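You operate a simulated robot arm through the tools that you are given. There is no shell and no other tool.

You run a simulated robot arm. Do the job below in one go: nothing can be reset, and whatever is moved stays where it is left.

TASK
Dry the dripping frame in the fan box on MILD till READY.
Fine: lid wide open to load, frame hung by its top bar, lid shut before the switch, fan off at the end, hands out while it turns; nothing dropped, broken or left on.

The check looks at the end state, three seconds after you hand in, the way a careful person would. Anything else that was tipped, shoved, dropped, spilled or broken makes it a failure. Lids that push on must go on centred and level and be pressed home; caps that screw on are set level and turned clockwise until they are tight.

THE ROBOT
A 7-joint arm with a two-finger gripper, fixed in place. Base frame: the origin is at the foot of the arm, x ahead of it, y to its left, z up. Units: mm, rad, N and s.
With the tool pointing down near the work surface it reaches from about 340 to 720 mm from the base axis. Its first joint turns from -1.152 to 1.152 rad. Payload 2.45 kg.
The TCP is the grasp point between the finger pads, 26 mm short of the fingertips. In the tool frame z runs along the fingers and y along their closing line. Largest opening 96 mm; the body of the gripper starts 69 mm behind the TCP.
Orientation is told as [roll, pitch, yaw] about the base's x, y, z axes, in that order, counted from this pose: with the fingers straight down and closing along the base's y, the tool's x points along the base's -x, its y along +y and its z along -z.

THE INTERFACE
- The arm moves only by the tool send_rows. Its argument "moves" is a list that holds one entry, the list of rows, each a list of 7 numbers: the shift along the base's x, y, z in mm, then the turn, a rotation vector about the base's x, y, z in rad, then the gripper command, from -1 (shut) to 1 (fully open), values between in proportion. In form: [[[dx, dy, dz, rx, ry, rz, claw], ...]]. A call has 1 to 20 rows; each row shifts and turns the commanded pose from where the row before left it. Each row takes 0.2 s and may step no farther than 50 mm and 0.15 rad from the row before; otherwise, or with a gripper value out of range, the whole call is refused. Where a pose cannot be reached the arm comes as near as it can. A force on the tool above 90 N (or 10 N above the force at the start of the call, whichever is more), or a blocked arm, ends the call early, and 0.2 s more pass. The fingers move at their own pace and stop on an object; they squeeze with about 34 N. The grip force told is the motor's: it shows also when the fingers shut on nothing. Time passes only in rows, and 0.2 s behind the last, so rows that do not move let the fingers close. It gives the time, the measured TCP pose, the force on the tool (base axes), the opening and the grip force at its end, in the units of the frame above (readings bear some noise), with the torque about the TCP (base axes, N m) and any sound that the robot's microphone picked up.
- Cameras (640 x 400 px; columns grow to the right, rows downward): "scene" is fixed at [144.1, -380.6, 1425.9]; the picture's right is [0.89, -0.46, 0.00], its down [-0.19, -0.38, -0.91] and it looks along [0.42, 0.80, -0.42] (base axes); focal length 214 px, centre (320, 200). "wrist" rides on the gripper at [82, 3, -98] in the tool frame; the picture's right is [-0.04, 1.00, 0.00], its down [-0.73, -0.03, -0.68] and it looks along [-0.68, -0.03, 0.73] (tool axes); focal length 256 px, centre (320, 200). There is no depth. A picture from a camera that has moved, and an enlarged one, comes with that camera's place and axes in the base frame and with its lens. The place of the scene camera against the robot may be out by one fixed shift of up to 18 mm in any direction.
- camera(camera): a new picture of that camera. No time passes.
- close_up(camera, box): a new picture of the part [left, top, right, bottom] of that camera's present view, enlarged. No time passes.
- job_done(): hands the job in; it is judged then, once.

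Nothing tells you positions but the pictures and the camera data. Unless the task says otherwise, let go and move clear before handing in.

The tools are called after "Emit:" by a JSON object that holds its "fn" and its "kwargs". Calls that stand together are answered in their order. send_rows: Moves the arm, as the interface text tells. Its arguments: {"type":"object","properties":{"moves":{"type":"array"}},"required":["moves"]} The other tools are called the same way: camera (camera) takes a picture; close_up (camera, box) takes an enlarged picture of a part of a camera's view; job_done () hands the job in.

At the start:

```text
clock: 0.0
tool_pos: [368.4, 0.5, 1371.6]
ee_rot: [0.001, 0.0, 0.001]
force: [-0.6, -0.9, 0.6]
ft_torque: [-0.03, -0.02, 0.01]
opening: 96.1
finger_force: 0.0
```

scene: 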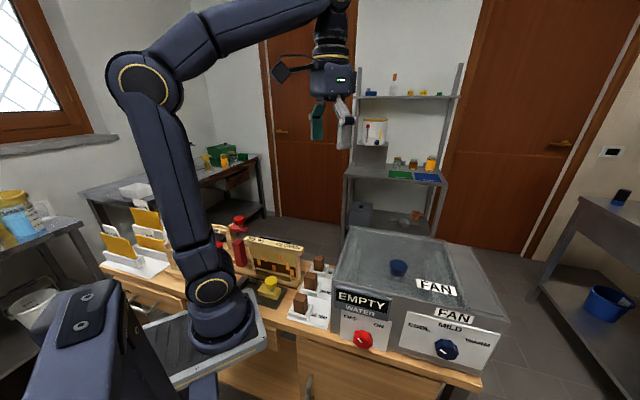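
wrist: 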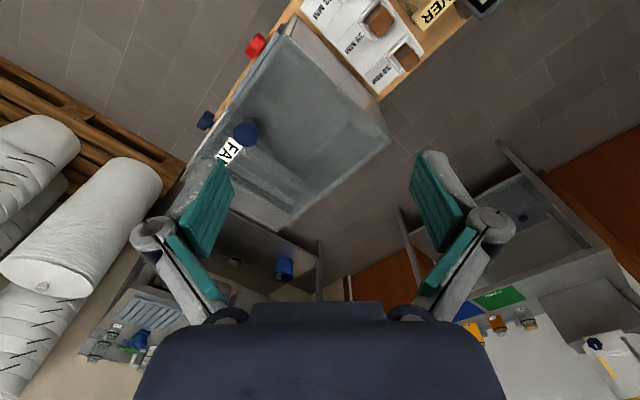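

I see a bench with a fan box (blue FAN dial), a water part with a red dial, and other things around it. First I will look closer at every part before I move anything.

Emit:
{"fn": "close_up", "kwargs": {"camera": "scene", "box": [300, 220, 520, 380]}}

Emit:
{"fn": "close_up", "kwargs": {"camera": "scene", "box": [90, 180, 340, 340]}}

Emit:
{"fn": "close_up", "kwargs": {"camera": "scene", "box": [220, 210, 340, 330]}}

Emit:
{"fn": "close_up", "kwargs": {"camera": "wrist", "box": [160, 0, 480, 230]}}

```text
2.50 times, centred on (410, 300) of scene
camera zoom: at [144.1, -380.6, 1425.9], right [0.89, -0.46, 0.0], down [-0.19, -0.38, -0.91], along [0.42, 0.8, -0.42], focal length 536 px, centre (95, -50)
```

zoom: 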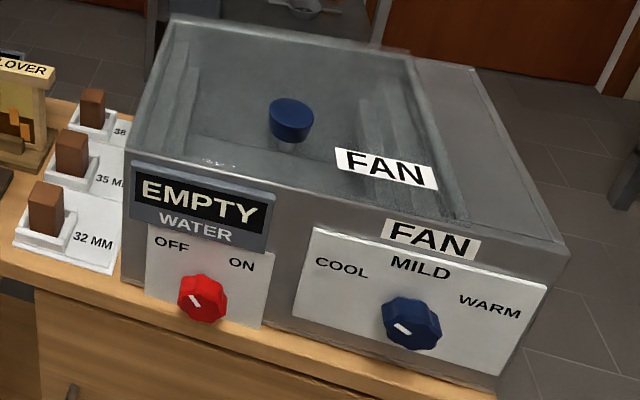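

```text
2.50 times, centred on (215, 260) of scene
camera zoom: at [144.1, -380.6, 1425.9], right [0.89, -0.46, 0.0], down [-0.19, -0.38, -0.91], along [0.42, 0.8, -0.42], focal length 536 px, centre (582, 50)
```

zoom: 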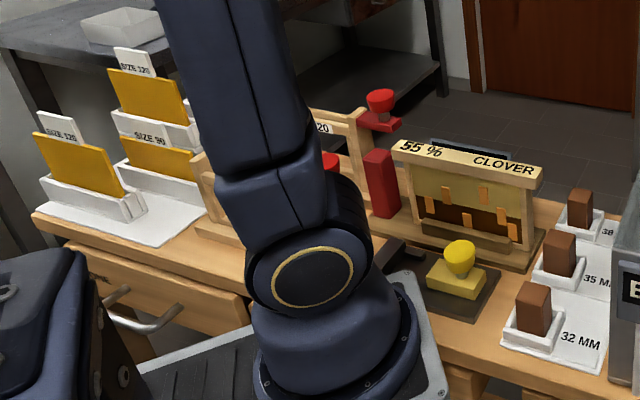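

```text
3.33 times, centred on (280, 270) of scene
camera zoom: at [144.1, -380.6, 1425.9], right [0.89, -0.46, 0.0], down [-0.19, -0.38, -0.91], along [0.42, 0.8, -0.42], focal length 715 px, centre (453, -33)
```

zoom: 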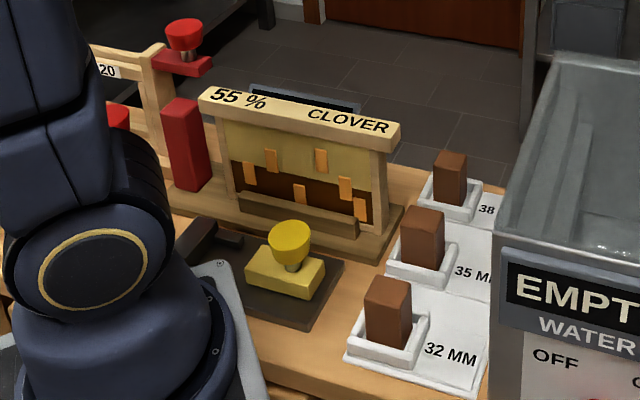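

```text
1.74 times, centred on (320, 115) of wrist
camera zoom: at [287.3, 2.7, 1468.3], right [0.04, 1.0, 0.0], down [0.73, -0.03, 0.68], along [0.68, -0.03, -0.73], focal length 445 px, centre (320, 348)
```

zoom: 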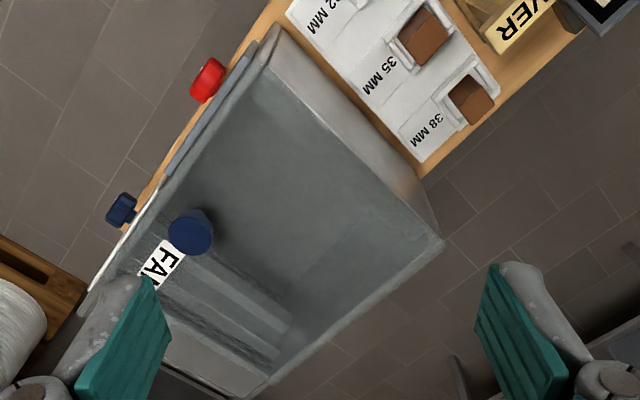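

The bench holds several candidates, and I can't yet tell which one is the dripping frame. I'll zoom in on the rest of the scene before moving.

Emit:
{"fn": "close_up", "kwargs": {"camera": "scene", "box": [90, 190, 220, 290]}}

Emit:
{"fn": "close_up", "kwargs": {"camera": "scene", "box": [330, 70, 470, 230]}}

Emit:
{"fn": "close_up", "kwargs": {"camera": "scene", "box": [80, 130, 280, 230]}}

Emit:
{"fn": "close_up", "kwargs": {"camera": "wrist", "box": [280, 0, 600, 120]}}

Emit:
{"fn": "close_up", "kwargs": {"camera": "scene", "box": [330, 280, 400, 330]}}

```text
4.00 times, centred on (155, 240) of scene
camera zoom: at [144.1, -380.6, 1425.9], right [0.89, -0.46, 0.0], down [-0.19, -0.38, -0.91], along [0.42, 0.8, -0.42], focal length 858 px, centre (980, 40)
```

zoom: 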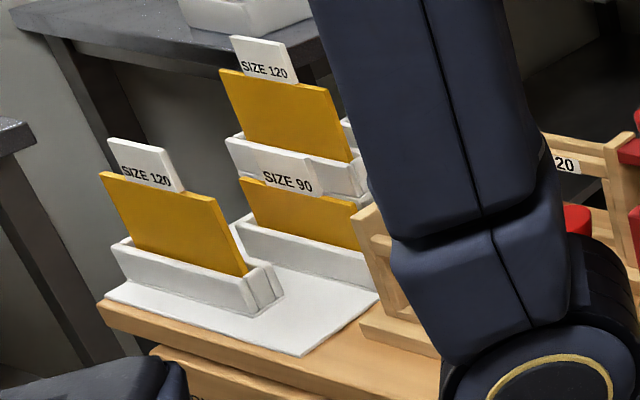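

```text
2.50 times, centred on (400, 150) of scene
camera zoom: at [144.1, -380.6, 1425.9], right [0.89, -0.46, 0.0], down [-0.19, -0.38, -0.91], along [0.42, 0.8, -0.42], focal length 536 px, centre (120, 325)
```

zoom: 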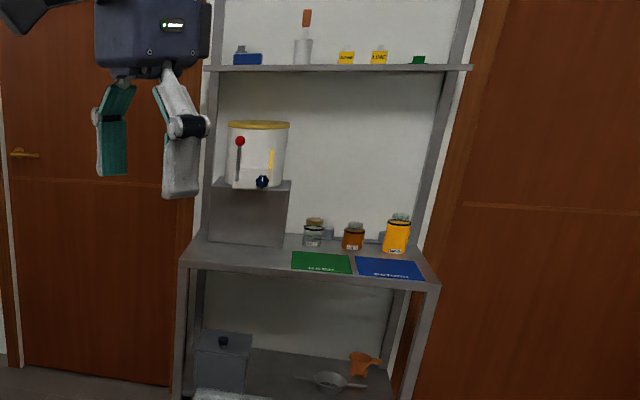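

```text
3.20 times, centred on (180, 180) of scene
camera zoom: at [144.1, -380.6, 1425.9], right [0.89, -0.46, 0.0], down [-0.19, -0.38, -0.91], along [0.42, 0.8, -0.42], focal length 686 px, centre (768, 264)
```

zoom: 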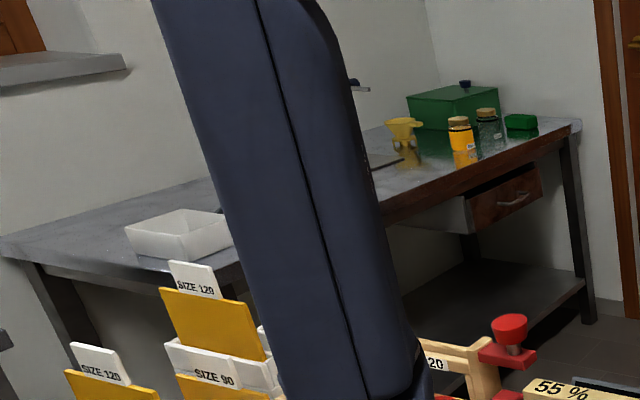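

```text
2.00 times, centred on (440, 60) of wrist
camera zoom: at [287.3, 2.7, 1468.3], right [0.04, 1.0, 0.0], down [0.73, -0.03, 0.68], along [0.68, -0.03, -0.73], focal length 512 px, centre (80, 480)
```

zoom: 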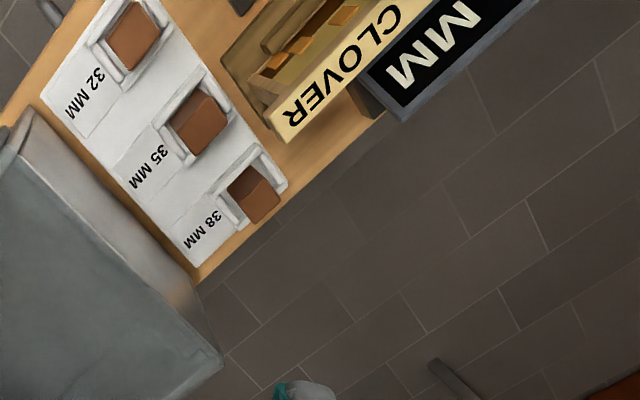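

```text
8.00 times, centred on (365, 305) of scene
camera zoom: at [144.1, -380.6, 1425.9], right [0.89, -0.46, 0.0], down [-0.19, -0.38, -0.91], along [0.42, 0.8, -0.42], focal length 1716 px, centre (-40, -640)
```

zoom: 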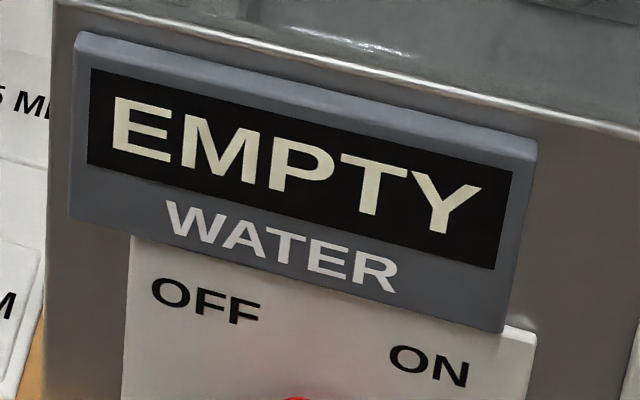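

Beekeeping bench: the honey frame marked "55% CLOVER" (55 % water) hangs in a stand left of the fan box and is most likely the dripping frame; the box has a lid with a blue knob, a red OFF/ON switch and a blue COOL/MILD/WARM dial. I'll tilt the wrist high above everything to get a view straight down over the bench.

Emit:
{"fn": "send_rows", "kwargs": {"moves": [[[0, 20, 0, 0, 0.15, 0, 1], [0, 20, 0, 0, 0.15, 0, 1], [0, 20, 0, 0, 0.15, 0, 1], [0, 20, 0, 0, 0.15, 0, 1], [0, 20, 0, 0, 0.15, 0, 1], [0, 0, 0, 0, 0, 0, 1]]]}}

Emit:
{"fn": "camera", "kwargs": {"camera": "wrist"}}

Emit:
{"fn": "camera", "kwargs": {"camera": "scene"}}

```text
clock: 1.4
tool_pos: [366.3, 79.4, 1253.8]
ee_rot: [-0.026, 0.578, 0.003]
force: [-1.2, -0.5, 0.1]
ft_torque: [-0.02, 0.02, 0.01]
opening: 96.1
finger_force: 0.0
out of reach, approached as far as the arm can: row 1, 2, 3, 4, 5
```

```text
taken
camera wrist: at [352.1, 86.0, 1378.9], right [0.02, 1.0, -0.04], down [0.99, -0.01, 0.17], along [0.17, -0.04, -0.98], focal length 256 px, centre (320, 200)
```

wrist: 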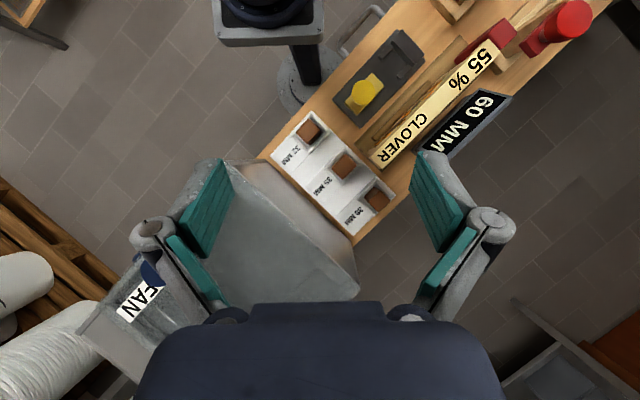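

```text
taken
```

scene: 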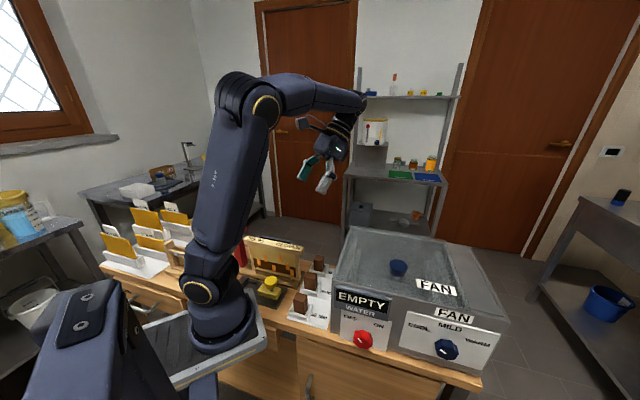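

Now I can see the bench from above: the CLOVER frame stands on a stand at about (380, 170), behind it a "60 MM" display. I'll enlarge this view.

Emit:
{"fn": "close_up", "kwargs": {"camera": "wrist", "box": [240, 0, 560, 240]}}

Emit:
{"fn": "close_up", "kwargs": {"camera": "wrist", "box": [70, 140, 390, 370]}}

Emit:
{"fn": "close_up", "kwargs": {"camera": "scene", "box": [80, 180, 340, 340]}}

Emit:
{"fn": "close_up", "kwargs": {"camera": "scene", "box": [230, 220, 330, 310]}}

```text
1.67 times, centred on (400, 120) of wrist
camera zoom: at [352.1, 86.0, 1378.9], right [0.02, 1.0, -0.04], down [0.99, -0.01, 0.17], along [0.17, -0.04, -0.98], focal length 427 px, centre (187, 333)
```

zoom: 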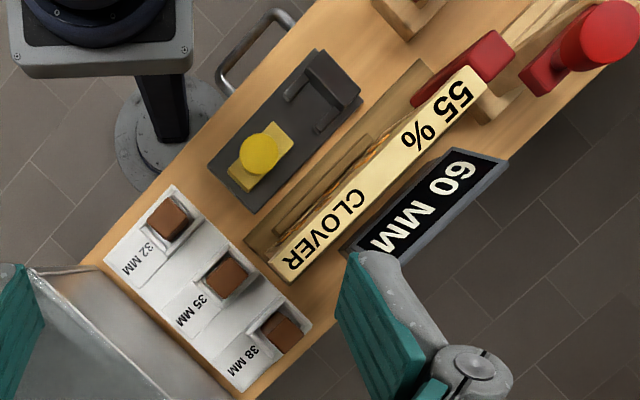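

```text
1.74 times, centred on (230, 255) of wrist
camera zoom: at [352.1, 86.0, 1378.9], right [0.02, 1.0, -0.04], down [0.99, -0.01, 0.17], along [0.17, -0.04, -0.98], focal length 445 px, centre (476, 104)
```

zoom: 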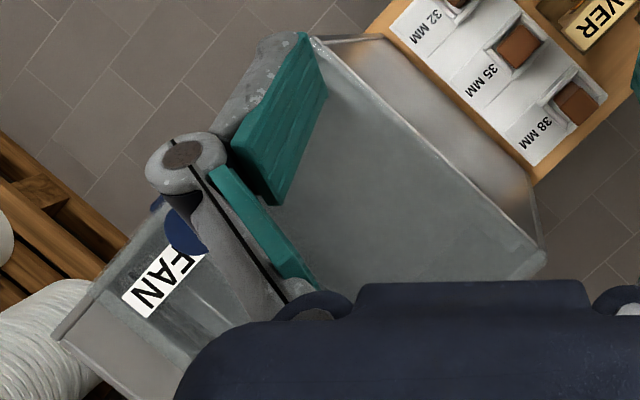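

```text
2.46 times, centred on (210, 260) of scene
camera zoom: at [144.1, -380.6, 1425.9], right [0.89, -0.46, 0.0], down [-0.19, -0.38, -0.91], along [0.42, 0.8, -0.42], focal length 528 px, centre (591, 52)
```

zoom: 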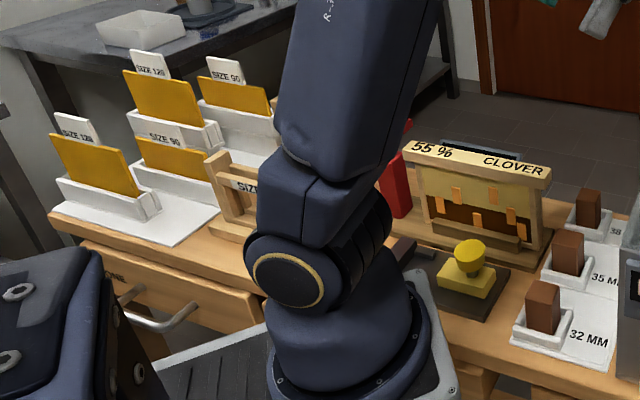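

```text
4.44 times, centred on (280, 265) of scene
camera zoom: at [144.1, -380.6, 1425.9], right [0.89, -0.46, 0.0], down [-0.19, -0.38, -0.91], along [0.42, 0.8, -0.42], focal length 953 px, centre (498, -89)
```

zoom: 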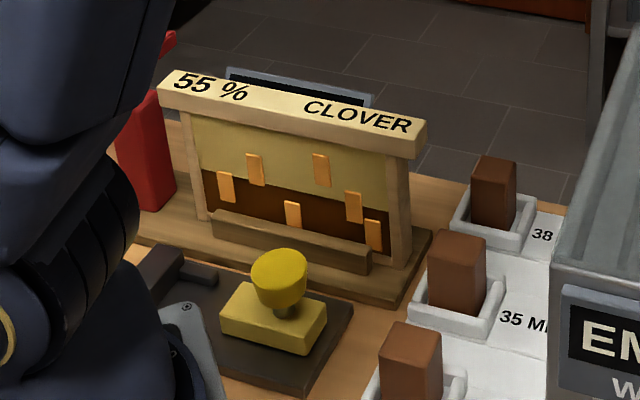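

The CLOVER frame (honey comb with drips) rests in a wooden stand, its top bar about 233 mm long and turned roughly −44° to the base. Next I'll bring the wrist back to vertical and turn it so the camera looks along the bench's depth, over the box.

Emit:
{"fn": "send_rows", "kwargs": {"moves": [[[0, -10, -10, 0, -0.15, 0, 1], [0, -20, -10, 0, -0.15, 0, 1], [0, -20, -10, 0, -0.15, 0, 1], [0, -20, -10, 0, -0.15, 0, 1], [0, -20, -10, 0, -0.15, 0, 1], [0, 0, 0, 0, 0, 0, 1]]]}}

```text
clock: 2.8
tool_pos: [366.1, -8.5, 1204.1]
ee_rot: [-0.026, -0.174, 0.005]
force: [-0.2, -0.5, -0.5]
ft_torque: [-0.02, 0.02, 0.0]
opening: 96.0
finger_force: 0.1
```

The command follows the pose actually reached, so I can plan from the readings. Now I level the tool and yaw it about +0.8 rad above the front of the box, staying well above the lid.

Emit:
{"fn": "send_rows", "kwargs": {"moves": [[[0, -20, 20, 0.026, 0.1, 0, 1], [0, -20, 20, 0, 0.074, 0, 1], [10, -20, 20, 0, 0, 0.13, 1], [10, -20, 10, 0, 0, 0.13, 1], [10, -20, 0, 0, 0, 0.13, 1], [10, -20, 0, 0, 0, 0.13, 1], [10, -20, 0, 0, 0, 0.14, 1], [10, -10, 0, 0, 0, 0.14, 1], [0, 0, 0, 0, 0, 0, 1]]]}}

Emit:
{"fn": "camera", "kwargs": {"camera": "wrist"}}

Emit:
{"fn": "camera", "kwargs": {"camera": "scene"}}

```text
clock: 4.8
tool_pos: [426.2, -158.8, 1272.3]
ee_rot: [0.001, 0.003, 0.803]
force: [0.2, -0.3, 0.0]
ft_torque: [0.01, -0.02, 0.01]
opening: 95.8
finger_force: 0.0
```

```text
taken
camera wrist: at [367.1, -215.7, 1370.6], right [-0.69, 0.72, 0.0], down [0.53, 0.51, 0.68], along [0.49, 0.47, -0.74], focal length 256 px, centre (320, 200)
```

wrist: 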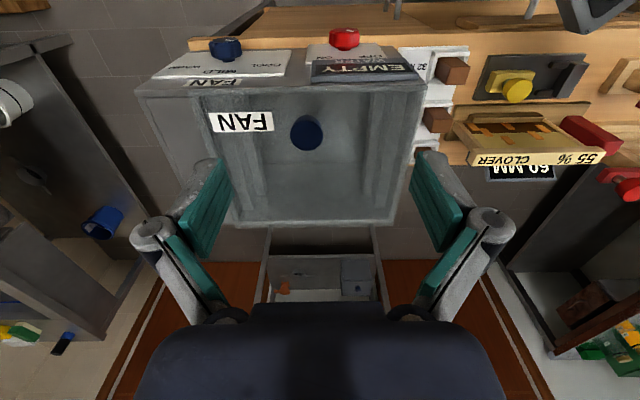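

```text
taken
```

scene: 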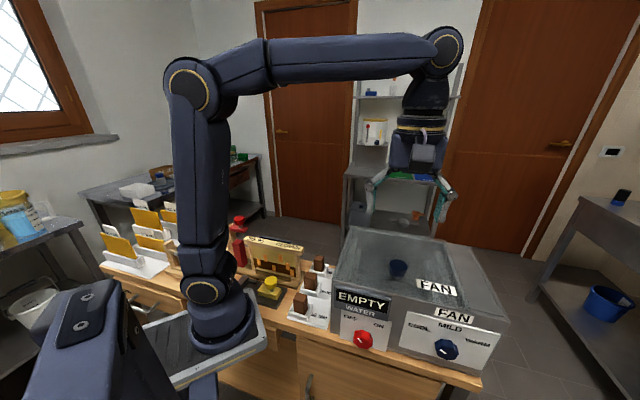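

The camera now looks square onto the box: lid with knob near its front, the front panel with both dials. I'll enlarge the lid and panel.

Emit:
{"fn": "close_up", "kwargs": {"camera": "wrist", "box": [130, 20, 450, 230]}}

Emit:
{"fn": "close_up", "kwargs": {"camera": "wrist", "box": [400, 30, 640, 200]}}

Emit:
{"fn": "close_up", "kwargs": {"camera": "scene", "box": [330, 215, 510, 330]}}

Emit:
{"fn": "close_up", "kwargs": {"camera": "scene", "box": [330, 280, 500, 380]}}

```text
1.90 times, centred on (290, 125) of wrist
camera zoom: at [367.1, -215.7, 1370.6], right [-0.69, 0.72, 0.0], down [0.53, 0.51, 0.68], along [0.49, 0.47, -0.74], focal length 488 px, centre (377, 343)
```

zoom: 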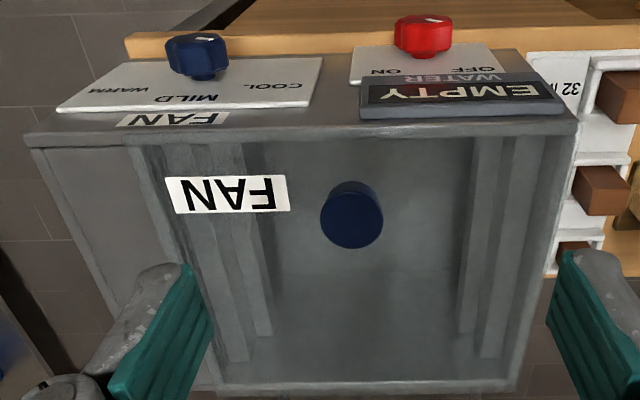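

```text
2.35 times, centred on (520, 115) of wrist
camera zoom: at [367.1, -215.7, 1370.6], right [-0.69, 0.72, 0.0], down [0.53, 0.51, 0.68], along [0.49, 0.47, -0.74], focal length 602 px, centre (-151, 400)
```

zoom: 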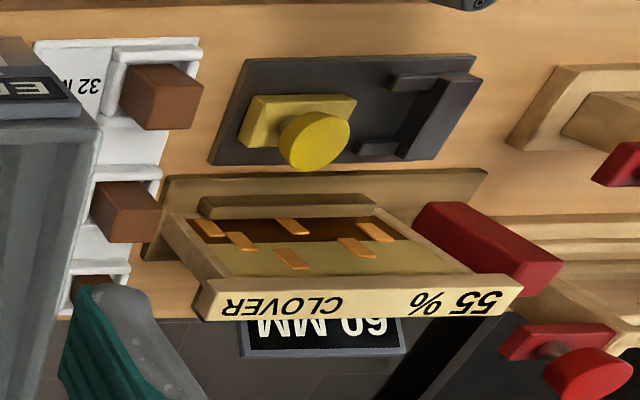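

```text
3.48 times, centred on (420, 272) of scene
camera zoom: at [144.1, -380.6, 1425.9], right [0.89, -0.46, 0.0], down [-0.19, -0.38, -0.91], along [0.42, 0.8, -0.42], focal length 746 px, centre (-28, -52)
```

zoom: 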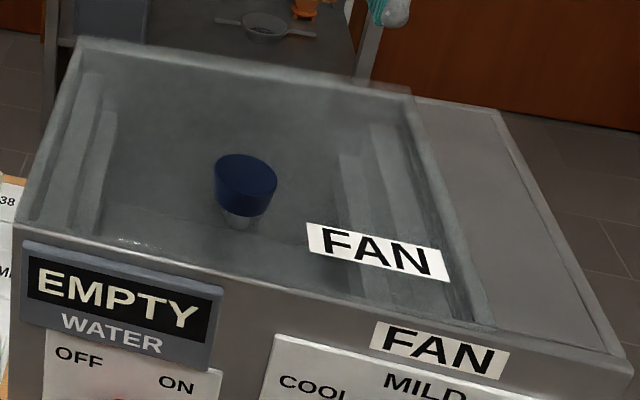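

```text
3.76 times, centred on (415, 330) of scene
camera zoom: at [144.1, -380.6, 1425.9], right [0.89, -0.46, 0.0], down [-0.19, -0.38, -0.91], along [0.42, 0.8, -0.42], focal length 807 px, centre (-38, -289)
```

zoom: 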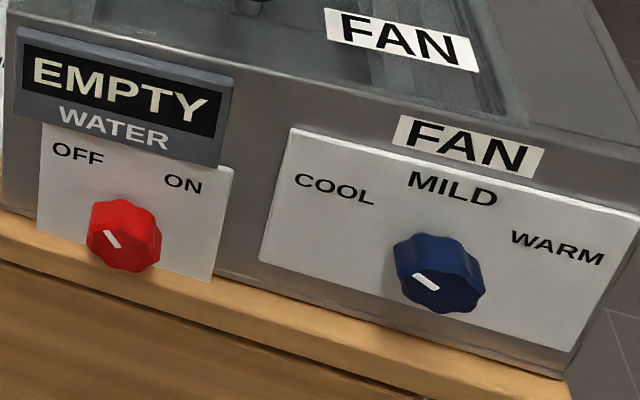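

I take the box top to be at z≈1063 with the lid knob's top at about (485, −125, 1090), the lid hinged at the back edge, and the dials on the front face (red on OFF, blue on COOL). I'll move above the knob and check alignment before gripping.

Emit:
{"fn": "send_rows", "kwargs": {"moves": [[[30, 17, 0, 0, 0, 0, 0.6], [29, 17, 0, 0, 0, 0, 0.6], [0, 0, -40, 0, 0, 0, 0.6], [0, 0, -40, 0, 0, 0, 0.6], [0, 0, -40, 0, 0, 0, 0.6], [0, 0, 0, 0, 0, 0, 0.6]]]}}

Emit:
{"fn": "camera", "kwargs": {"camera": "wrist"}}

Emit:
{"fn": "camera", "kwargs": {"camera": "scene"}}

```text
clock: 6.2
tool_pos: [483.5, -124.3, 1152.4]
ee_rot: [-0.003, 0.001, 0.8]
force: [-0.8, 0.4, 0.4]
ft_torque: [-0.01, -0.02, 0.03]
opening: 76.5
finger_force: 0.0
```

```text
taken
camera wrist: at [425.8, -181.7, 1249.9], right [-0.69, 0.72, 0.0], down [0.53, 0.51, 0.68], along [0.49, 0.47, -0.74], focal length 256 px, centre (320, 200)
```

wrist: 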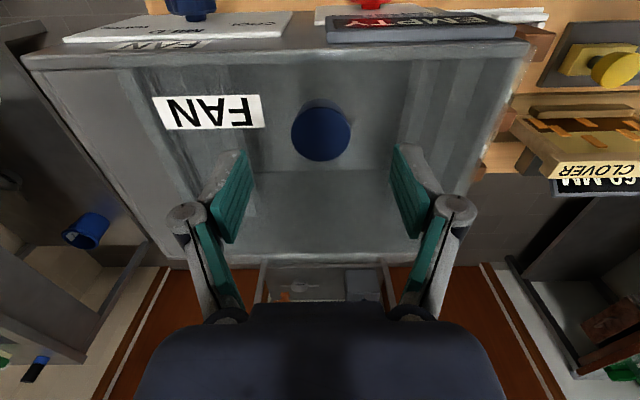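

```text
taken
```

scene: 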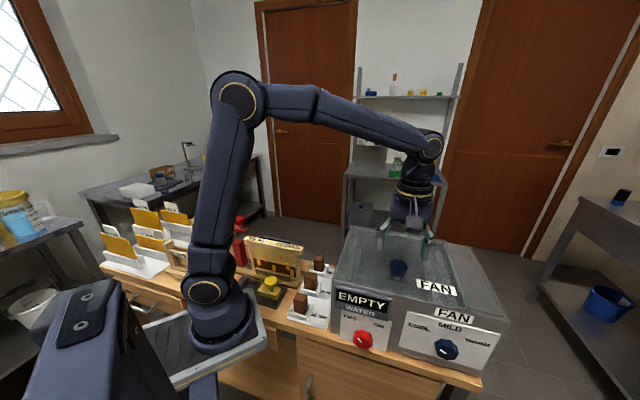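

The knob is about 40 mm wide and centred between the open fingers within 2–3 mm. I'll go down to just above the lid surface around it.

Emit:
{"fn": "send_rows", "kwargs": {"moves": [[[2, 1, -20, 0, 0, 0, 0.6], [0, 0, -20, 0, 0, 0, 0.6], [0, 0, -12, 0, 0, 0, 0.6], [0, 0, -5, 0, 0, 0, 0.6], [0, 0, 0, 0, 0, 0, 0.6]]]}}

Emit:
{"fn": "camera", "kwargs": {"camera": "wrist"}}

Emit:
{"fn": "close_up", "kwargs": {"camera": "scene", "box": [340, 200, 480, 310]}}

```text
clock: 7.4
tool_pos: [487.3, -123.4, 1095.9]
ee_rot: [-0.002, 0.002, 0.8]
force: [1.2, 0.0, 0.6]
ft_torque: [-0.04, 0.01, -0.04]
opening: 76.8
finger_force: 0.1
```

```text
taken
camera wrist: at [428.0, -180.2, 1193.8], right [-0.69, 0.72, 0.0], down [0.53, 0.51, 0.68], along [0.49, 0.47, -0.74], focal length 256 px, centre (320, 200)
```

wrist: 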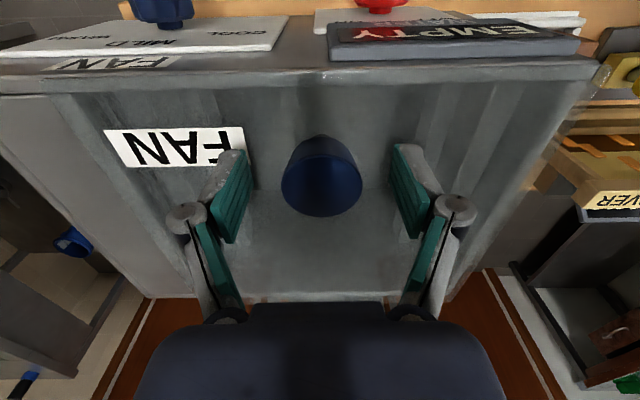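

```text
3.64 times, centred on (410, 255) of scene
camera zoom: at [144.1, -380.6, 1425.9], right [0.89, -0.46, 0.0], down [-0.19, -0.38, -0.91], along [0.42, 0.8, -0.42], focal length 780 px, centre (-7, 0)
```

zoom: 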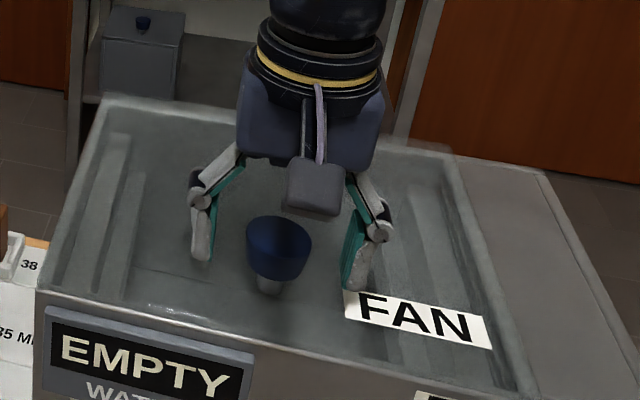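

The knob's top sits exactly at the grasp point, so I close the fingers on it.

Emit:
{"fn": "send_rows", "kwargs": {"moves": [[[0, 0, -2, 0, 0, 0, -0.4], [0, 0, 0, 0, 0, 0, -0.4], [0, 0, 0, 0, 0, 0, -0.4], [0, 0, 0, 0, 0, 0, -0.4], [0, 0, 0, 0, 0, 0, -0.4]]]}}

Emit:
{"fn": "camera", "kwargs": {"camera": "wrist"}}

```text
clock: 8.6
tool_pos: [486.5, -123.0, 1094.0]
ee_rot: [0.003, 0.001, 0.802]
force: [-7.4, 6.1, 1.0]
ft_torque: [-0.03, 0.01, 0.0]
opening: 37.6
finger_force: 44.7
```

```text
taken
camera wrist: at [427.5, -179.8, 1191.8], right [-0.69, 0.72, 0.0], down [0.53, 0.51, 0.68], along [0.49, 0.47, -0.74], focal length 256 px, centre (320, 200)
```

wrist: 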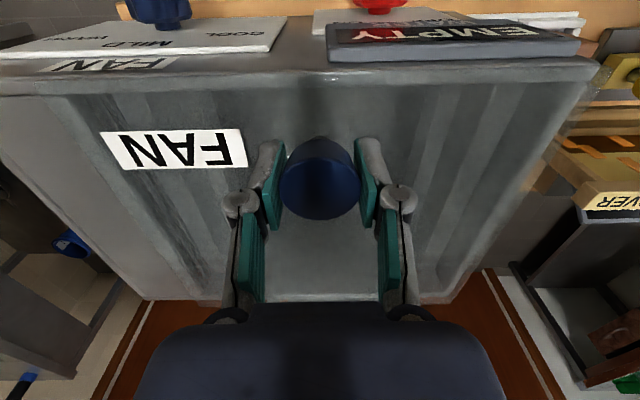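

The knob is held (opening 37.6 mm). Now a small test lift, along an arc about a hinge at the back edge, to see how the lid moves.

Emit:
{"fn": "send_rows", "kwargs": {"moves": [[[-0.7, 0.7, 0, 0, 0, 0, -0.4], [0.7, 0.7, 10, 0, 0, 0, -0.4], [1.1, 1.1, 10, 0, 0, 0, -0.4], [0, 0, 0, 0, 0, 0, -0.4]]]}}

Emit:
{"fn": "camera", "kwargs": {"camera": "wrist"}}

Emit:
{"fn": "close_up", "kwargs": {"camera": "scene", "box": [330, 190, 520, 330]}}

```text
clock: 9.6
tool_pos: [489.7, -120.5, 1112.9]
ee_rot: [0.0, 0.001, 0.803]
force: [10.0, 4.8, -11.7]
ft_torque: [-0.9, 0.97, 0.1]
opening: 37.6
finger_force: 45.0
```

```text
taken
camera wrist: at [430.2, -176.8, 1211.3], right [-0.69, 0.72, 0.0], down [0.53, 0.51, 0.68], along [0.49, 0.47, -0.73], focal length 256 px, centre (320, 200)
```

wrist: 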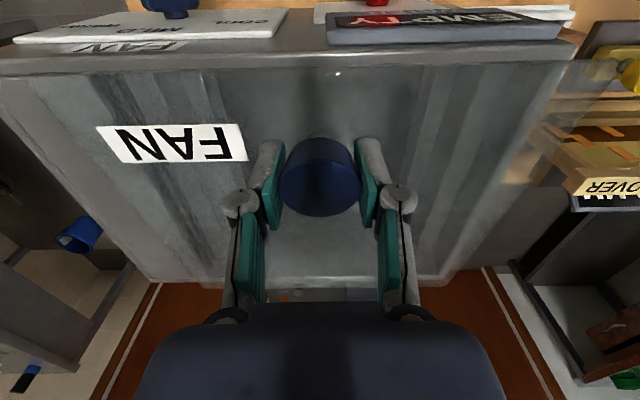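

```text
2.86 times, centred on (425, 260) of scene
camera zoom: at [144.6, -380.4, 1425.9], right [0.89, -0.46, 0.0], down [-0.2, -0.38, -0.91], along [0.42, 0.8, -0.42], focal length 613 px, centre (20, 29)
```

zoom: 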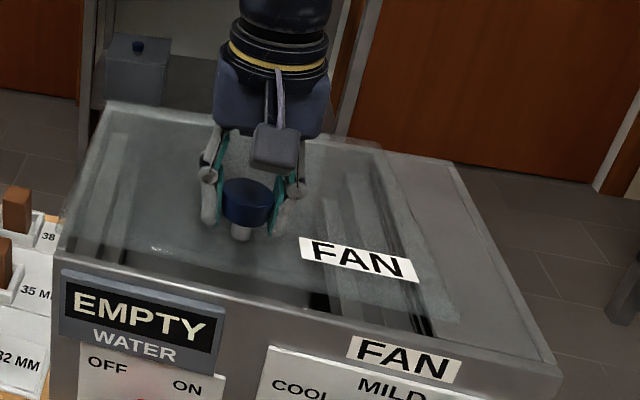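

The lid is hinged at the back and follows well with about 12 N of weight. I carry on along the arc to about 40°, tilting the tool slightly with the lid.

Emit:
{"fn": "send_rows", "kwargs": {"moves": [[[3.27, 3.38, 14.1, -0.018, 0.0174, 0, -0.4], [3.27, 3.38, 14.1, -0.018, 0.0174, 0, -0.4], [4.72, 4.89, 13.3, -0.018, 0.0174, 0, -0.4], [4.72, 4.89, 13.3, -0.018, 0.0174, 0, -0.4], [6.04, 6.26, 12.15, -0.018, 0.0174, 0, -0.4], [6.04, 6.26, 12.15, -0.018, 0.0174, 0, -0.4], [7.22, 7.48, 10.7, -0.018, 0.0174, 0, -0.4], [7.22, 7.48, 10.7, -0.018, 0.0174, 0, -0.4]]]}}

Emit:
{"fn": "camera", "kwargs": {"camera": "wrist"}}

Emit:
{"fn": "camera", "kwargs": {"camera": "scene"}}

```text
clock: 11.4
tool_pos: [531.3, -79.4, 1214.5]
ee_rot: [-0.001, 0.205, 0.798]
force: [6.9, -14.7, -6.8]
ft_torque: [-0.83, 1.03, -0.07]
opening: 37.7
finger_force: 44.7
```

```text
taken
camera wrist: at [486.6, -119.3, 1327.2], right [-0.69, 0.72, -0.01], down [0.62, 0.59, 0.52], along [0.38, 0.35, -0.86], focal length 256 px, centre (320, 200)
```

wrist: 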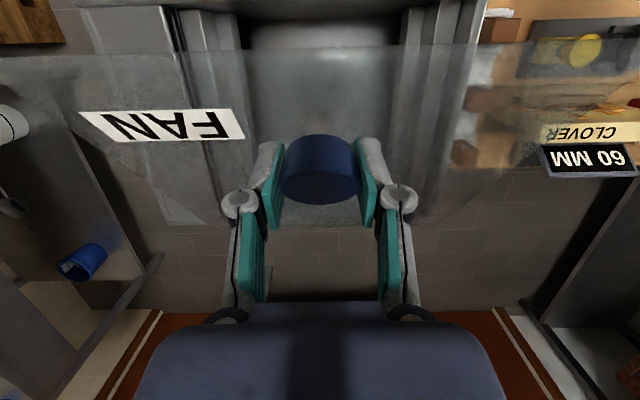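

```text
taken
```

scene: 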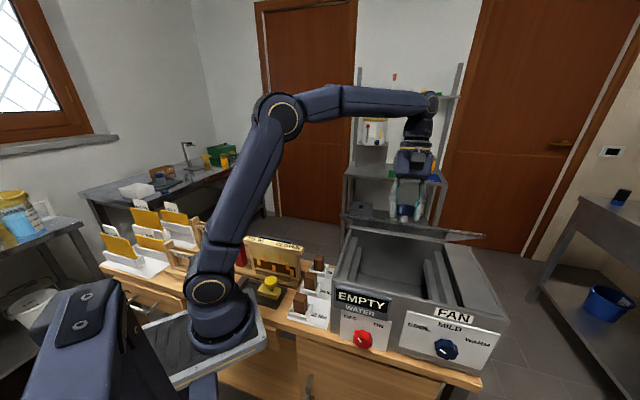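

The lid is at about 40° and its hollow with hanging rails on both sides is visible. A sideways force shows the lid's swing plane is nearer 45°, so I correct for that and go on to about 75°.

Emit:
{"fn": "send_rows", "kwargs": {"moves": [[[9.4, 7.4, 9, -0.018, 0.0174, 0, -0.4], [9.4, 7.4, 9, -0.018, 0.0174, 0, -0.4], [9.5, 9.0, 7.15, -0.018, 0.0174, 0, -0.4], [9.5, 9.0, 7.15, -0.018, 0.0174, 0, -0.4], [9.9, 9.9, 5.1, -0.018, 0.0174, 0, -0.4], [9.9, 9.9, 5.1, -0.018, 0.0174, 0, -0.4], [10.3, 10.3, 3, -0.018, 0.0174, 0, -0.4], [10.3, 10.3, 3, -0.018, 0.0174, 0, -0.4]]]}}

Emit:
{"fn": "camera", "kwargs": {"camera": "wrist"}}

Emit:
{"fn": "camera", "kwargs": {"camera": "scene"}}

```text
clock: 13.0
tool_pos: [572.4, -35.6, 1247.9]
ee_rot: [-0.048, 0.351, 0.762]
force: [13.0, -11.9, -4.6]
ft_torque: [0.14, 0.2, 0.01]
opening: 39.1
finger_force: 8.6
out of reach, approached as far as the arm can: row 5, 6, 7, 8
stopped in row 8: the force on the tool passed its limit at 92 N (the readings are from after the stop); the commanded pose is now the measured one
```

```text
taken
camera wrist: at [535.8, -60.7, 1367.9], right [-0.67, 0.74, -0.06], down [0.66, 0.64, 0.39], along [0.32, 0.22, -0.92], focal length 256 px, centre (320, 200)
```

wrist: 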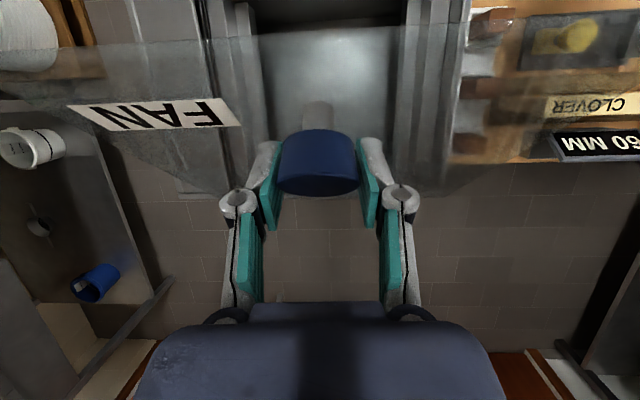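

```text
taken
```

scene: 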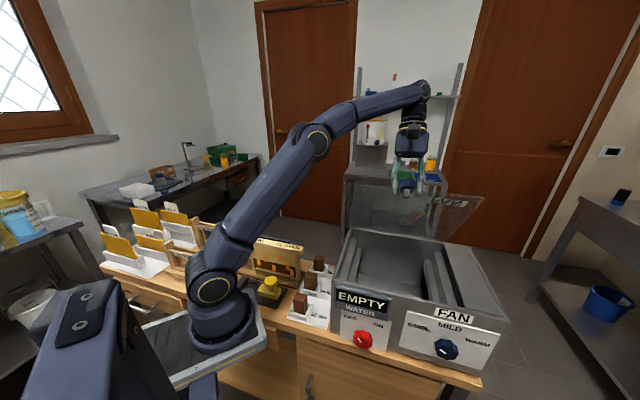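

The arm ran out of reach because the tool leaned outward; the lid is held at about 58°, but the grip force has dropped. I'll first squeeze again without moving.

Emit:
{"fn": "send_rows", "kwargs": {"moves": [[[0, 0, 0, 0, 0, 0, -0.6], [0, 0, 0, 0, 0, 0, -0.6]]]}}

Emit:
{"fn": "close_up", "kwargs": {"camera": "wrist", "box": [200, 80, 440, 230]}}

```text
clock: 13.6
tool_pos: [572.6, -37.7, 1249.1]
ee_rot: [-0.05, 0.351, 0.763]
force: [22.7, -22.9, -0.5]
ft_torque: [0.07, 0.08, 0.0]
opening: 38.0
finger_force: 43.3
```

```text
2.67 times, centred on (320, 155) of wrist
camera zoom: at [535.9, -61.2, 1368.3], right [-0.68, 0.74, -0.06], down [0.66, 0.64, 0.39], along [0.32, 0.22, -0.92], focal length 683 px, centre (320, 320)
```

zoom: 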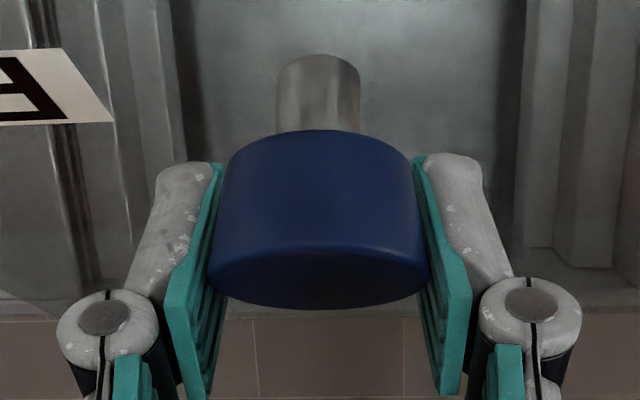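

The lid swings freely on its hinge and weighs about 12 N at the knob, so it would fall if let go here; and from above the arm cannot carry it past vertical. I'll lower it back gently along the same arc and re-grip the knob from the left with the tool lying along the hinge axis instead.

Emit:
{"fn": "send_rows", "kwargs": {"moves": [[[1.2, -1.2, 0, 0.0175, -0.0138, 0.0025, -0.6], [1.2, -1.2, 0, 0.0175, -0.0138, 0.0025, -0.6], [0, 0, 0, 0, 0, 0, -0.6]]]}}

```text
clock: 14.4
tool_pos: [572.5, -36.9, 1248.7]
ee_rot: [-0.037, 0.309, 0.774]
force: [0.1, -12.1, -2.5]
ft_torque: [-0.85, 0.98, -0.12]
opening: 37.7
finger_force: 45.1
```

The side load is gone and the grip is firm again (45 N). Lowering the lid now, back along the arc.

Emit:
{"fn": "send_rows", "kwargs": {"moves": [[[-4.4, -4.1, -2.6, 0.0186, -0.015, 0.002, -0.6], [-9.65, -8.9, -7.15, 0.0186, -0.015, 0.002, -0.6], [-9.65, -8.9, -7.15, 0.0186, -0.015, 0.002, -0.6], [-8.77, -8.08, -9.05, 0.0186, -0.015, 0.002, -0.6], [-8.77, -8.08, -9.05, 0.0186, -0.015, 0.002, -0.6], [-7.66, -7.06, -10.7, 0.0186, -0.015, 0.002, -0.6], [-7.66, -7.06, -10.7, 0.0186, -0.015, 0.002, -0.6], [-6.41, -5.91, -12.15, 0.0186, -0.015, 0.002, -0.6], [-6.41, -5.91, -12.15, 0.0186, -0.015, 0.002, -0.6], [-5.0, -4.62, -13.3, 0.0186, -0.015, 0.002, -0.6], [-5.0, -4.62, -13.3, 0.0186, -0.015, 0.002, -0.6], [-3.46, -3.19, -14.15, 0.0186, -0.015, 0.002, -0.6], [-3.46, -3.19, -14.15, 0.0186, -0.015, 0.002, -0.6], [0, 0, 0, 0, 0, 0, -0.6]]]}}

Emit:
{"fn": "camera", "kwargs": {"camera": "wrist"}}

```text
clock: 17.4
tool_pos: [489.4, -119.4, 1114.9]
ee_rot: [-0.015, -0.007, 0.802]
force: [21.2, -32.3, 8.1]
ft_torque: [1.07, -0.78, 0.03]
opening: 37.8
finger_force: 45.3
```

```text
taken
camera wrist: at [429.0, -175.9, 1211.1], right [-0.69, 0.72, -0.02], down [0.52, 0.51, 0.68], along [0.5, 0.46, -0.73], focal length 256 px, centre (320, 200)
```

wrist: 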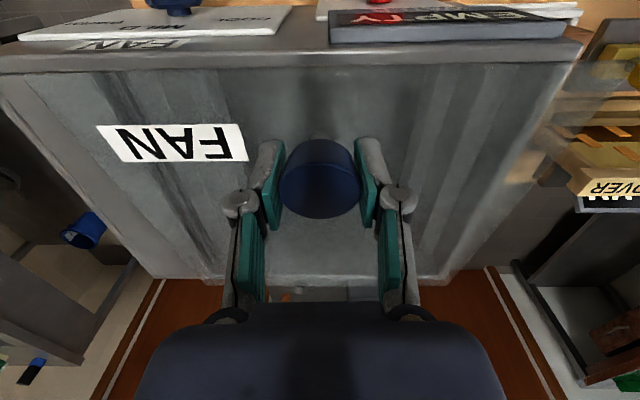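

The lid is about 6° from shut, with a side load again. I relieve that by a few millimetres along the hinge axis and set the lid down the last 20 mm slowly.

Emit:
{"fn": "send_rows", "kwargs": {"moves": [[[1.5, -1.5, 0, 0, 0, 0, -0.6], [1.0, -1.0, -4, 0, 0, 0, -0.6], [-0.9, -0.9, -6, 0, 0, 0, -0.6], [-0.9, -0.9, -5, 0, 0, 0, -0.6], [-0.5, -0.5, -3, 0, 0, 0, -0.6], [-0.3, -0.3, -2, 0, 0, 0, -0.6], [0, 0, 0, 0, 0, 0, -0.6]]]}}

Emit:
{"fn": "close_up", "kwargs": {"camera": "scene", "box": [330, 190, 520, 330]}}

```text
clock: 19.0
tool_pos: [487.2, -122.3, 1091.7]
ee_rot: [-0.006, -0.001, 0.804]
force: [8.0, -20.3, 7.0]
ft_torque: [0.97, -0.81, 0.0]
opening: 37.5
finger_force: 44.8
```

```text
2.86 times, centred on (425, 260) of scene
camera zoom: at [144.2, -381.2, 1425.7], right [0.89, -0.46, 0.0], down [-0.19, -0.38, -0.91], along [0.42, 0.8, -0.42], focal length 613 px, centre (20, 29)
```

zoom: 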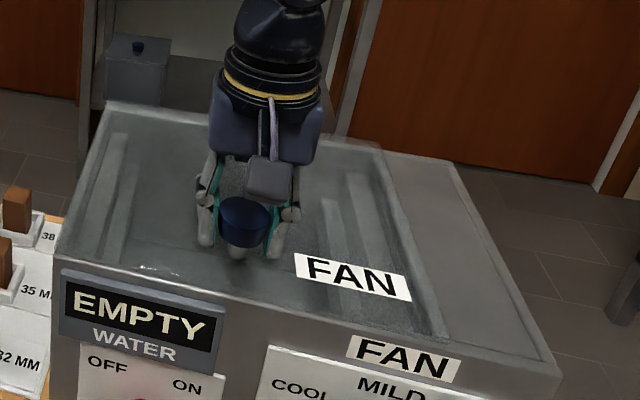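

The lid is shut again (no gap left at its edge). I release the knob and rise clear.

Emit:
{"fn": "send_rows", "kwargs": {"moves": [[[0, 0, 0, 0, 0, 0, 0.2], [0, 0, 0, 0, 0, 0, 0.6], [0, 0, 0, 0, 0, 0, 0.6], [0, 0, 20, 0, 0, 0, 0.6], [0, 0, 40, 0, 0, 0, 0.6], [0, 0, 40, 0, 0, 0, 0.6], [0, 0, 30, 0, 0, 0, 0.6]]]}}

Emit:
{"fn": "camera", "kwargs": {"camera": "wrist"}}

Emit:
{"fn": "close_up", "kwargs": {"camera": "scene", "box": [330, 190, 520, 330]}}

```text
clock: 20.6
tool_pos: [486.4, -121.8, 1223.2]
ee_rot: [-0.006, -0.003, 0.805]
force: [-0.4, 0.2, -0.1]
ft_torque: [-0.02, 0.02, 0.01]
opening: 76.8
finger_force: 0.1
```

```text
taken
camera wrist: at [427.1, -178.7, 1321.2], right [-0.69, 0.72, -0.01], down [0.53, 0.51, 0.68], along [0.49, 0.47, -0.73], focal length 256 px, centre (320, 200)
```

wrist: 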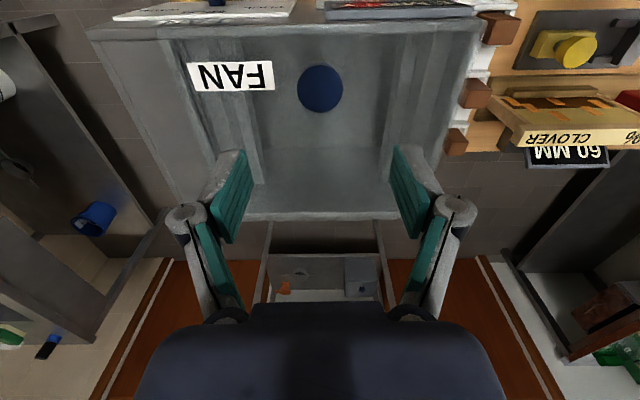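

```text
2.86 times, centred on (425, 260) of scene
camera zoom: at [144.1, -380.6, 1425.9], right [0.89, -0.46, 0.0], down [-0.19, -0.38, -0.91], along [0.42, 0.8, -0.42], focal length 613 px, centre (20, 29)
```

zoom: 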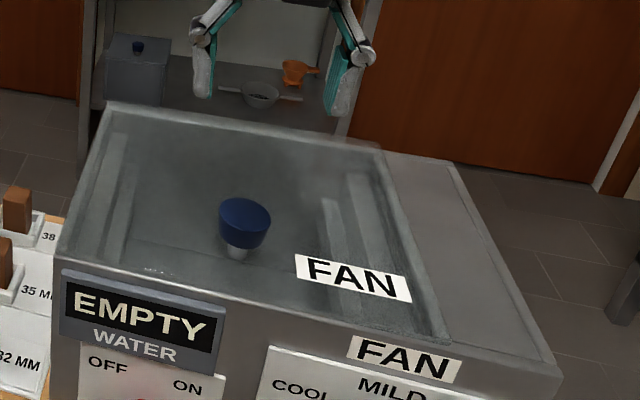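

The lid is shut with the knob back at (485, −124). Now, still high above it, I turn the tool a further 90° in yaw and then lay it over to point along +u (toward the right of the box), with the camera on top, to check that the arm can hold that pose.

Emit:
{"fn": "send_rows", "kwargs": {"moves": [[[-10, 0, 5, 0, 0, 0.14, 0.6], [-10, 0, 5, 0, 0, 0.14, 0.6], [-10, 5, 5, 0, 0, 0.14, 0.6], [-10, 5, 5, 0, 0, 0.14, 0.6], [-10, 5, 0, 0, 0, 0.14, 0.6], [0, 5, 0, 0, 0, 0.14, 0.6], [0, 5, 0, 0, 0, 0.14, 0.6], [0, 5, 0, 0, 0, 0.14, 0.6], [0, 5, 0, 0, 0, 0.14, 0.6], [0, 0, 0, 0, 0, 0.14, 0.6], [0, 0, 0, 0, 0, 0.151, 0.6]]]}}

```text
clock: 23.0
tool_pos: [436.4, -85.1, 1243.0]
ee_rot: [-0.005, -0.003, 2.358]
force: [-0.1, -0.1, 0.0]
ft_torque: [0.01, -0.02, 0.04]
opening: 76.6
finger_force: 0.1
```

The yaw works (2.358 rad). Now I tip the tool over toward +u in steps.

Emit:
{"fn": "send_rows", "kwargs": {"moves": [[[5, -5, 0, -0.099, -0.099, 0, 0.6], [5, -5, 0, -0.099, -0.099, 0, 0.6], [5, -5, 0, -0.099, -0.099, 0, 0.6], [5, -5, 0, -0.099, -0.099, 0, 0.6], [5, -5, 0, -0.099, -0.099, 0, 0.6], [0, 0, 0, -0.099, -0.099, 0, 0.6], [0, 0, 0, -0.099, -0.099, 0, 0.6], [0, 0, 0, -0.099, -0.099, 0, 0.6], [0, 0, 0, -0.099, -0.099, 0, 0.6]]]}}

Emit:
{"fn": "camera", "kwargs": {"camera": "scene"}}

Emit:
{"fn": "camera", "kwargs": {"camera": "wrist"}}

```text
clock: 25.0
tool_pos: [461.2, -112.7, 1242.6]
ee_rot: [-0.009, 1.257, 2.355]
force: [0.5, 0.3, -0.9]
ft_torque: [-0.02, -0.04, 0.04]
opening: 76.7
finger_force: 0.1
```

```text
taken
```

scene: 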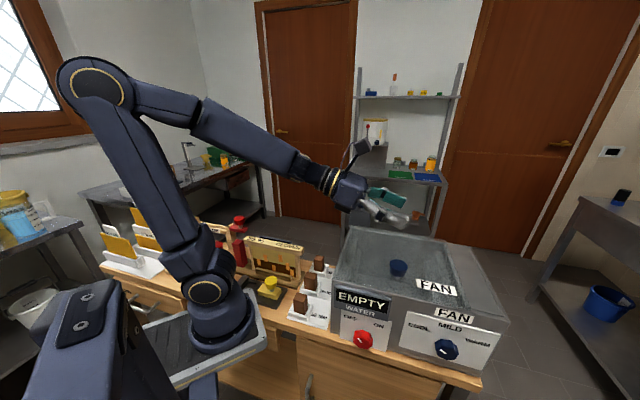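

```text
taken
camera wrist: at [410.6, -66.1, 1350.1], right [-0.71, -0.7, -0.04], down [-0.6, 0.63, -0.49], along [0.37, -0.32, -0.87], focal length 256 px, centre (320, 200)
```

wrist: 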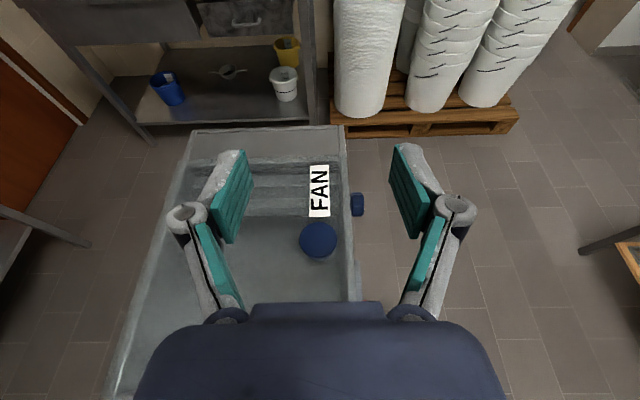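

This pose is reachable with the camera on top. I descend beside the knob to z≈1130 and check the alignment.

Emit:
{"fn": "send_rows", "kwargs": {"moves": [[[6, -2, -30, 0, 0, 0, 0.6], [6, -2, -30, 0, 0, 0, 0.6], [5.6, 0, -30, 0, 0, 0, 0.6], [0, 0, -22, 0, 0, 0, 0.6], [0, 0, 0, 0, 0, 0, 0.6]]]}}

Emit:
{"fn": "camera", "kwargs": {"camera": "wrist"}}

Emit:
{"fn": "camera", "kwargs": {"camera": "scene"}}

```text
clock: 26.2
tool_pos: [479.9, -114.5, 1129.3]
ee_rot: [-0.011, 1.259, 2.351]
force: [-0.3, 0.1, 0.0]
ft_torque: [0.0, 0.01, -0.01]
opening: 76.6
finger_force: 0.0
```

```text
taken
camera wrist: at [428.0, -69.8, 1237.9], right [-0.71, -0.7, -0.04], down [-0.6, 0.64, -0.49], along [0.37, -0.32, -0.87], focal length 256 px, centre (320, 200)
```

wrist: 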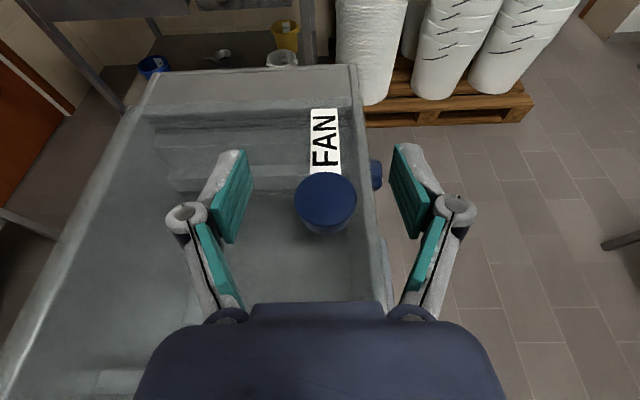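

```text
taken
```

scene: 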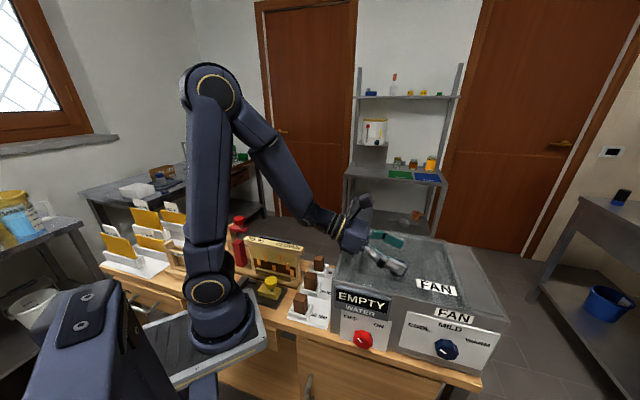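

The knob lies between the pads, about 2 mm off-centre in depth. I correct and descend to z≈1086, just above the lid.

Emit:
{"fn": "send_rows", "kwargs": {"moves": [[[0, -3, -15, 0, 0, 0, 0.6], [0, 0, -15, 0, 0, 0, 0.6], [0, 0, -9, 0, 0, 0, 0.6], [0, 0, -4, 0, 0, 0, 0.6], [0, 0, 0, 0, 0, 0, 0.6]]]}}

Emit:
{"fn": "camera", "kwargs": {"camera": "wrist"}}

Emit:
{"fn": "close_up", "kwargs": {"camera": "scene", "box": [300, 180, 460, 310]}}

```text
clock: 27.4
tool_pos: [487.2, -117.8, 1089.3]
ee_rot: [-0.007, 1.257, 2.352]
force: [0.2, 0.5, -0.7]
ft_torque: [-0.03, -0.02, 0.01]
opening: 76.8
finger_force: 0.1
out of reach, approached as far as the arm can: row 2
```

```text
taken
camera wrist: at [434.9, -72.6, 1196.1], right [-0.71, -0.7, -0.04], down [-0.6, 0.64, -0.49], along [0.37, -0.32, -0.87], focal length 256 px, centre (320, 200)
```

wrist: 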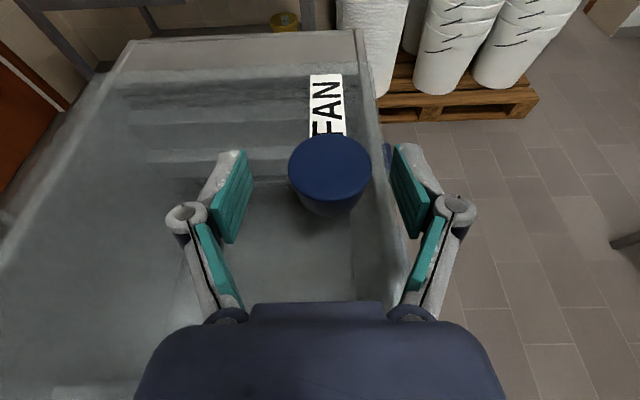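

```text
3.08 times, centred on (380, 245) of scene
camera zoom: at [144.1, -380.6, 1425.9], right [0.89, -0.46, 0.0], down [-0.19, -0.38, -0.91], along [0.42, 0.8, -0.42], focal length 660 px, centre (135, 62)
```

zoom: 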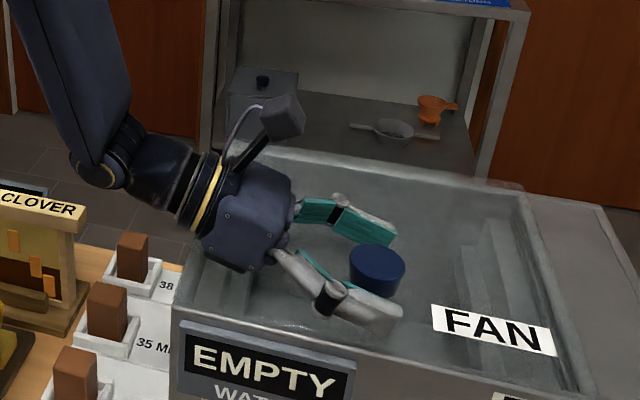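

The arm is at its near reach limit, so the tool landed about 6 mm too far back. I shift it sideways and forward to centre the knob.

Emit:
{"fn": "send_rows", "kwargs": {"moves": [[[-1, -3, -1, 0, 0, 0, 0.6], [-1, -3, -2, 0, 0, 0, 0.6], [0, 0, 0, 0, 0, 0, 0.6]]]}}

Emit:
{"fn": "camera", "kwargs": {"camera": "wrist"}}

```text
clock: 28.2
tool_pos: [486.7, -123.0, 1085.4]
ee_rot: [-0.007, 1.258, 2.351]
force: [0.4, 0.5, 0.3]
ft_torque: [0.03, 0.03, -0.02]
opening: 76.8
finger_force: 0.0
out of reach, approached as far as the arm can: row 1
```

```text
taken
camera wrist: at [435.6, -78.1, 1193.5], right [-0.71, -0.7, -0.04], down [-0.6, 0.64, -0.49], along [0.37, -0.32, -0.87], focal length 256 px, centre (320, 200)
```

wrist: 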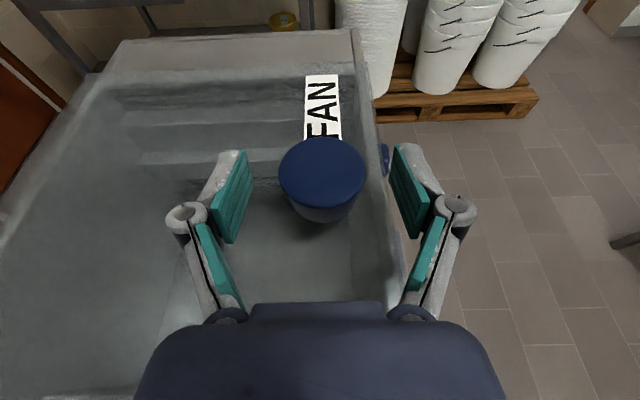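

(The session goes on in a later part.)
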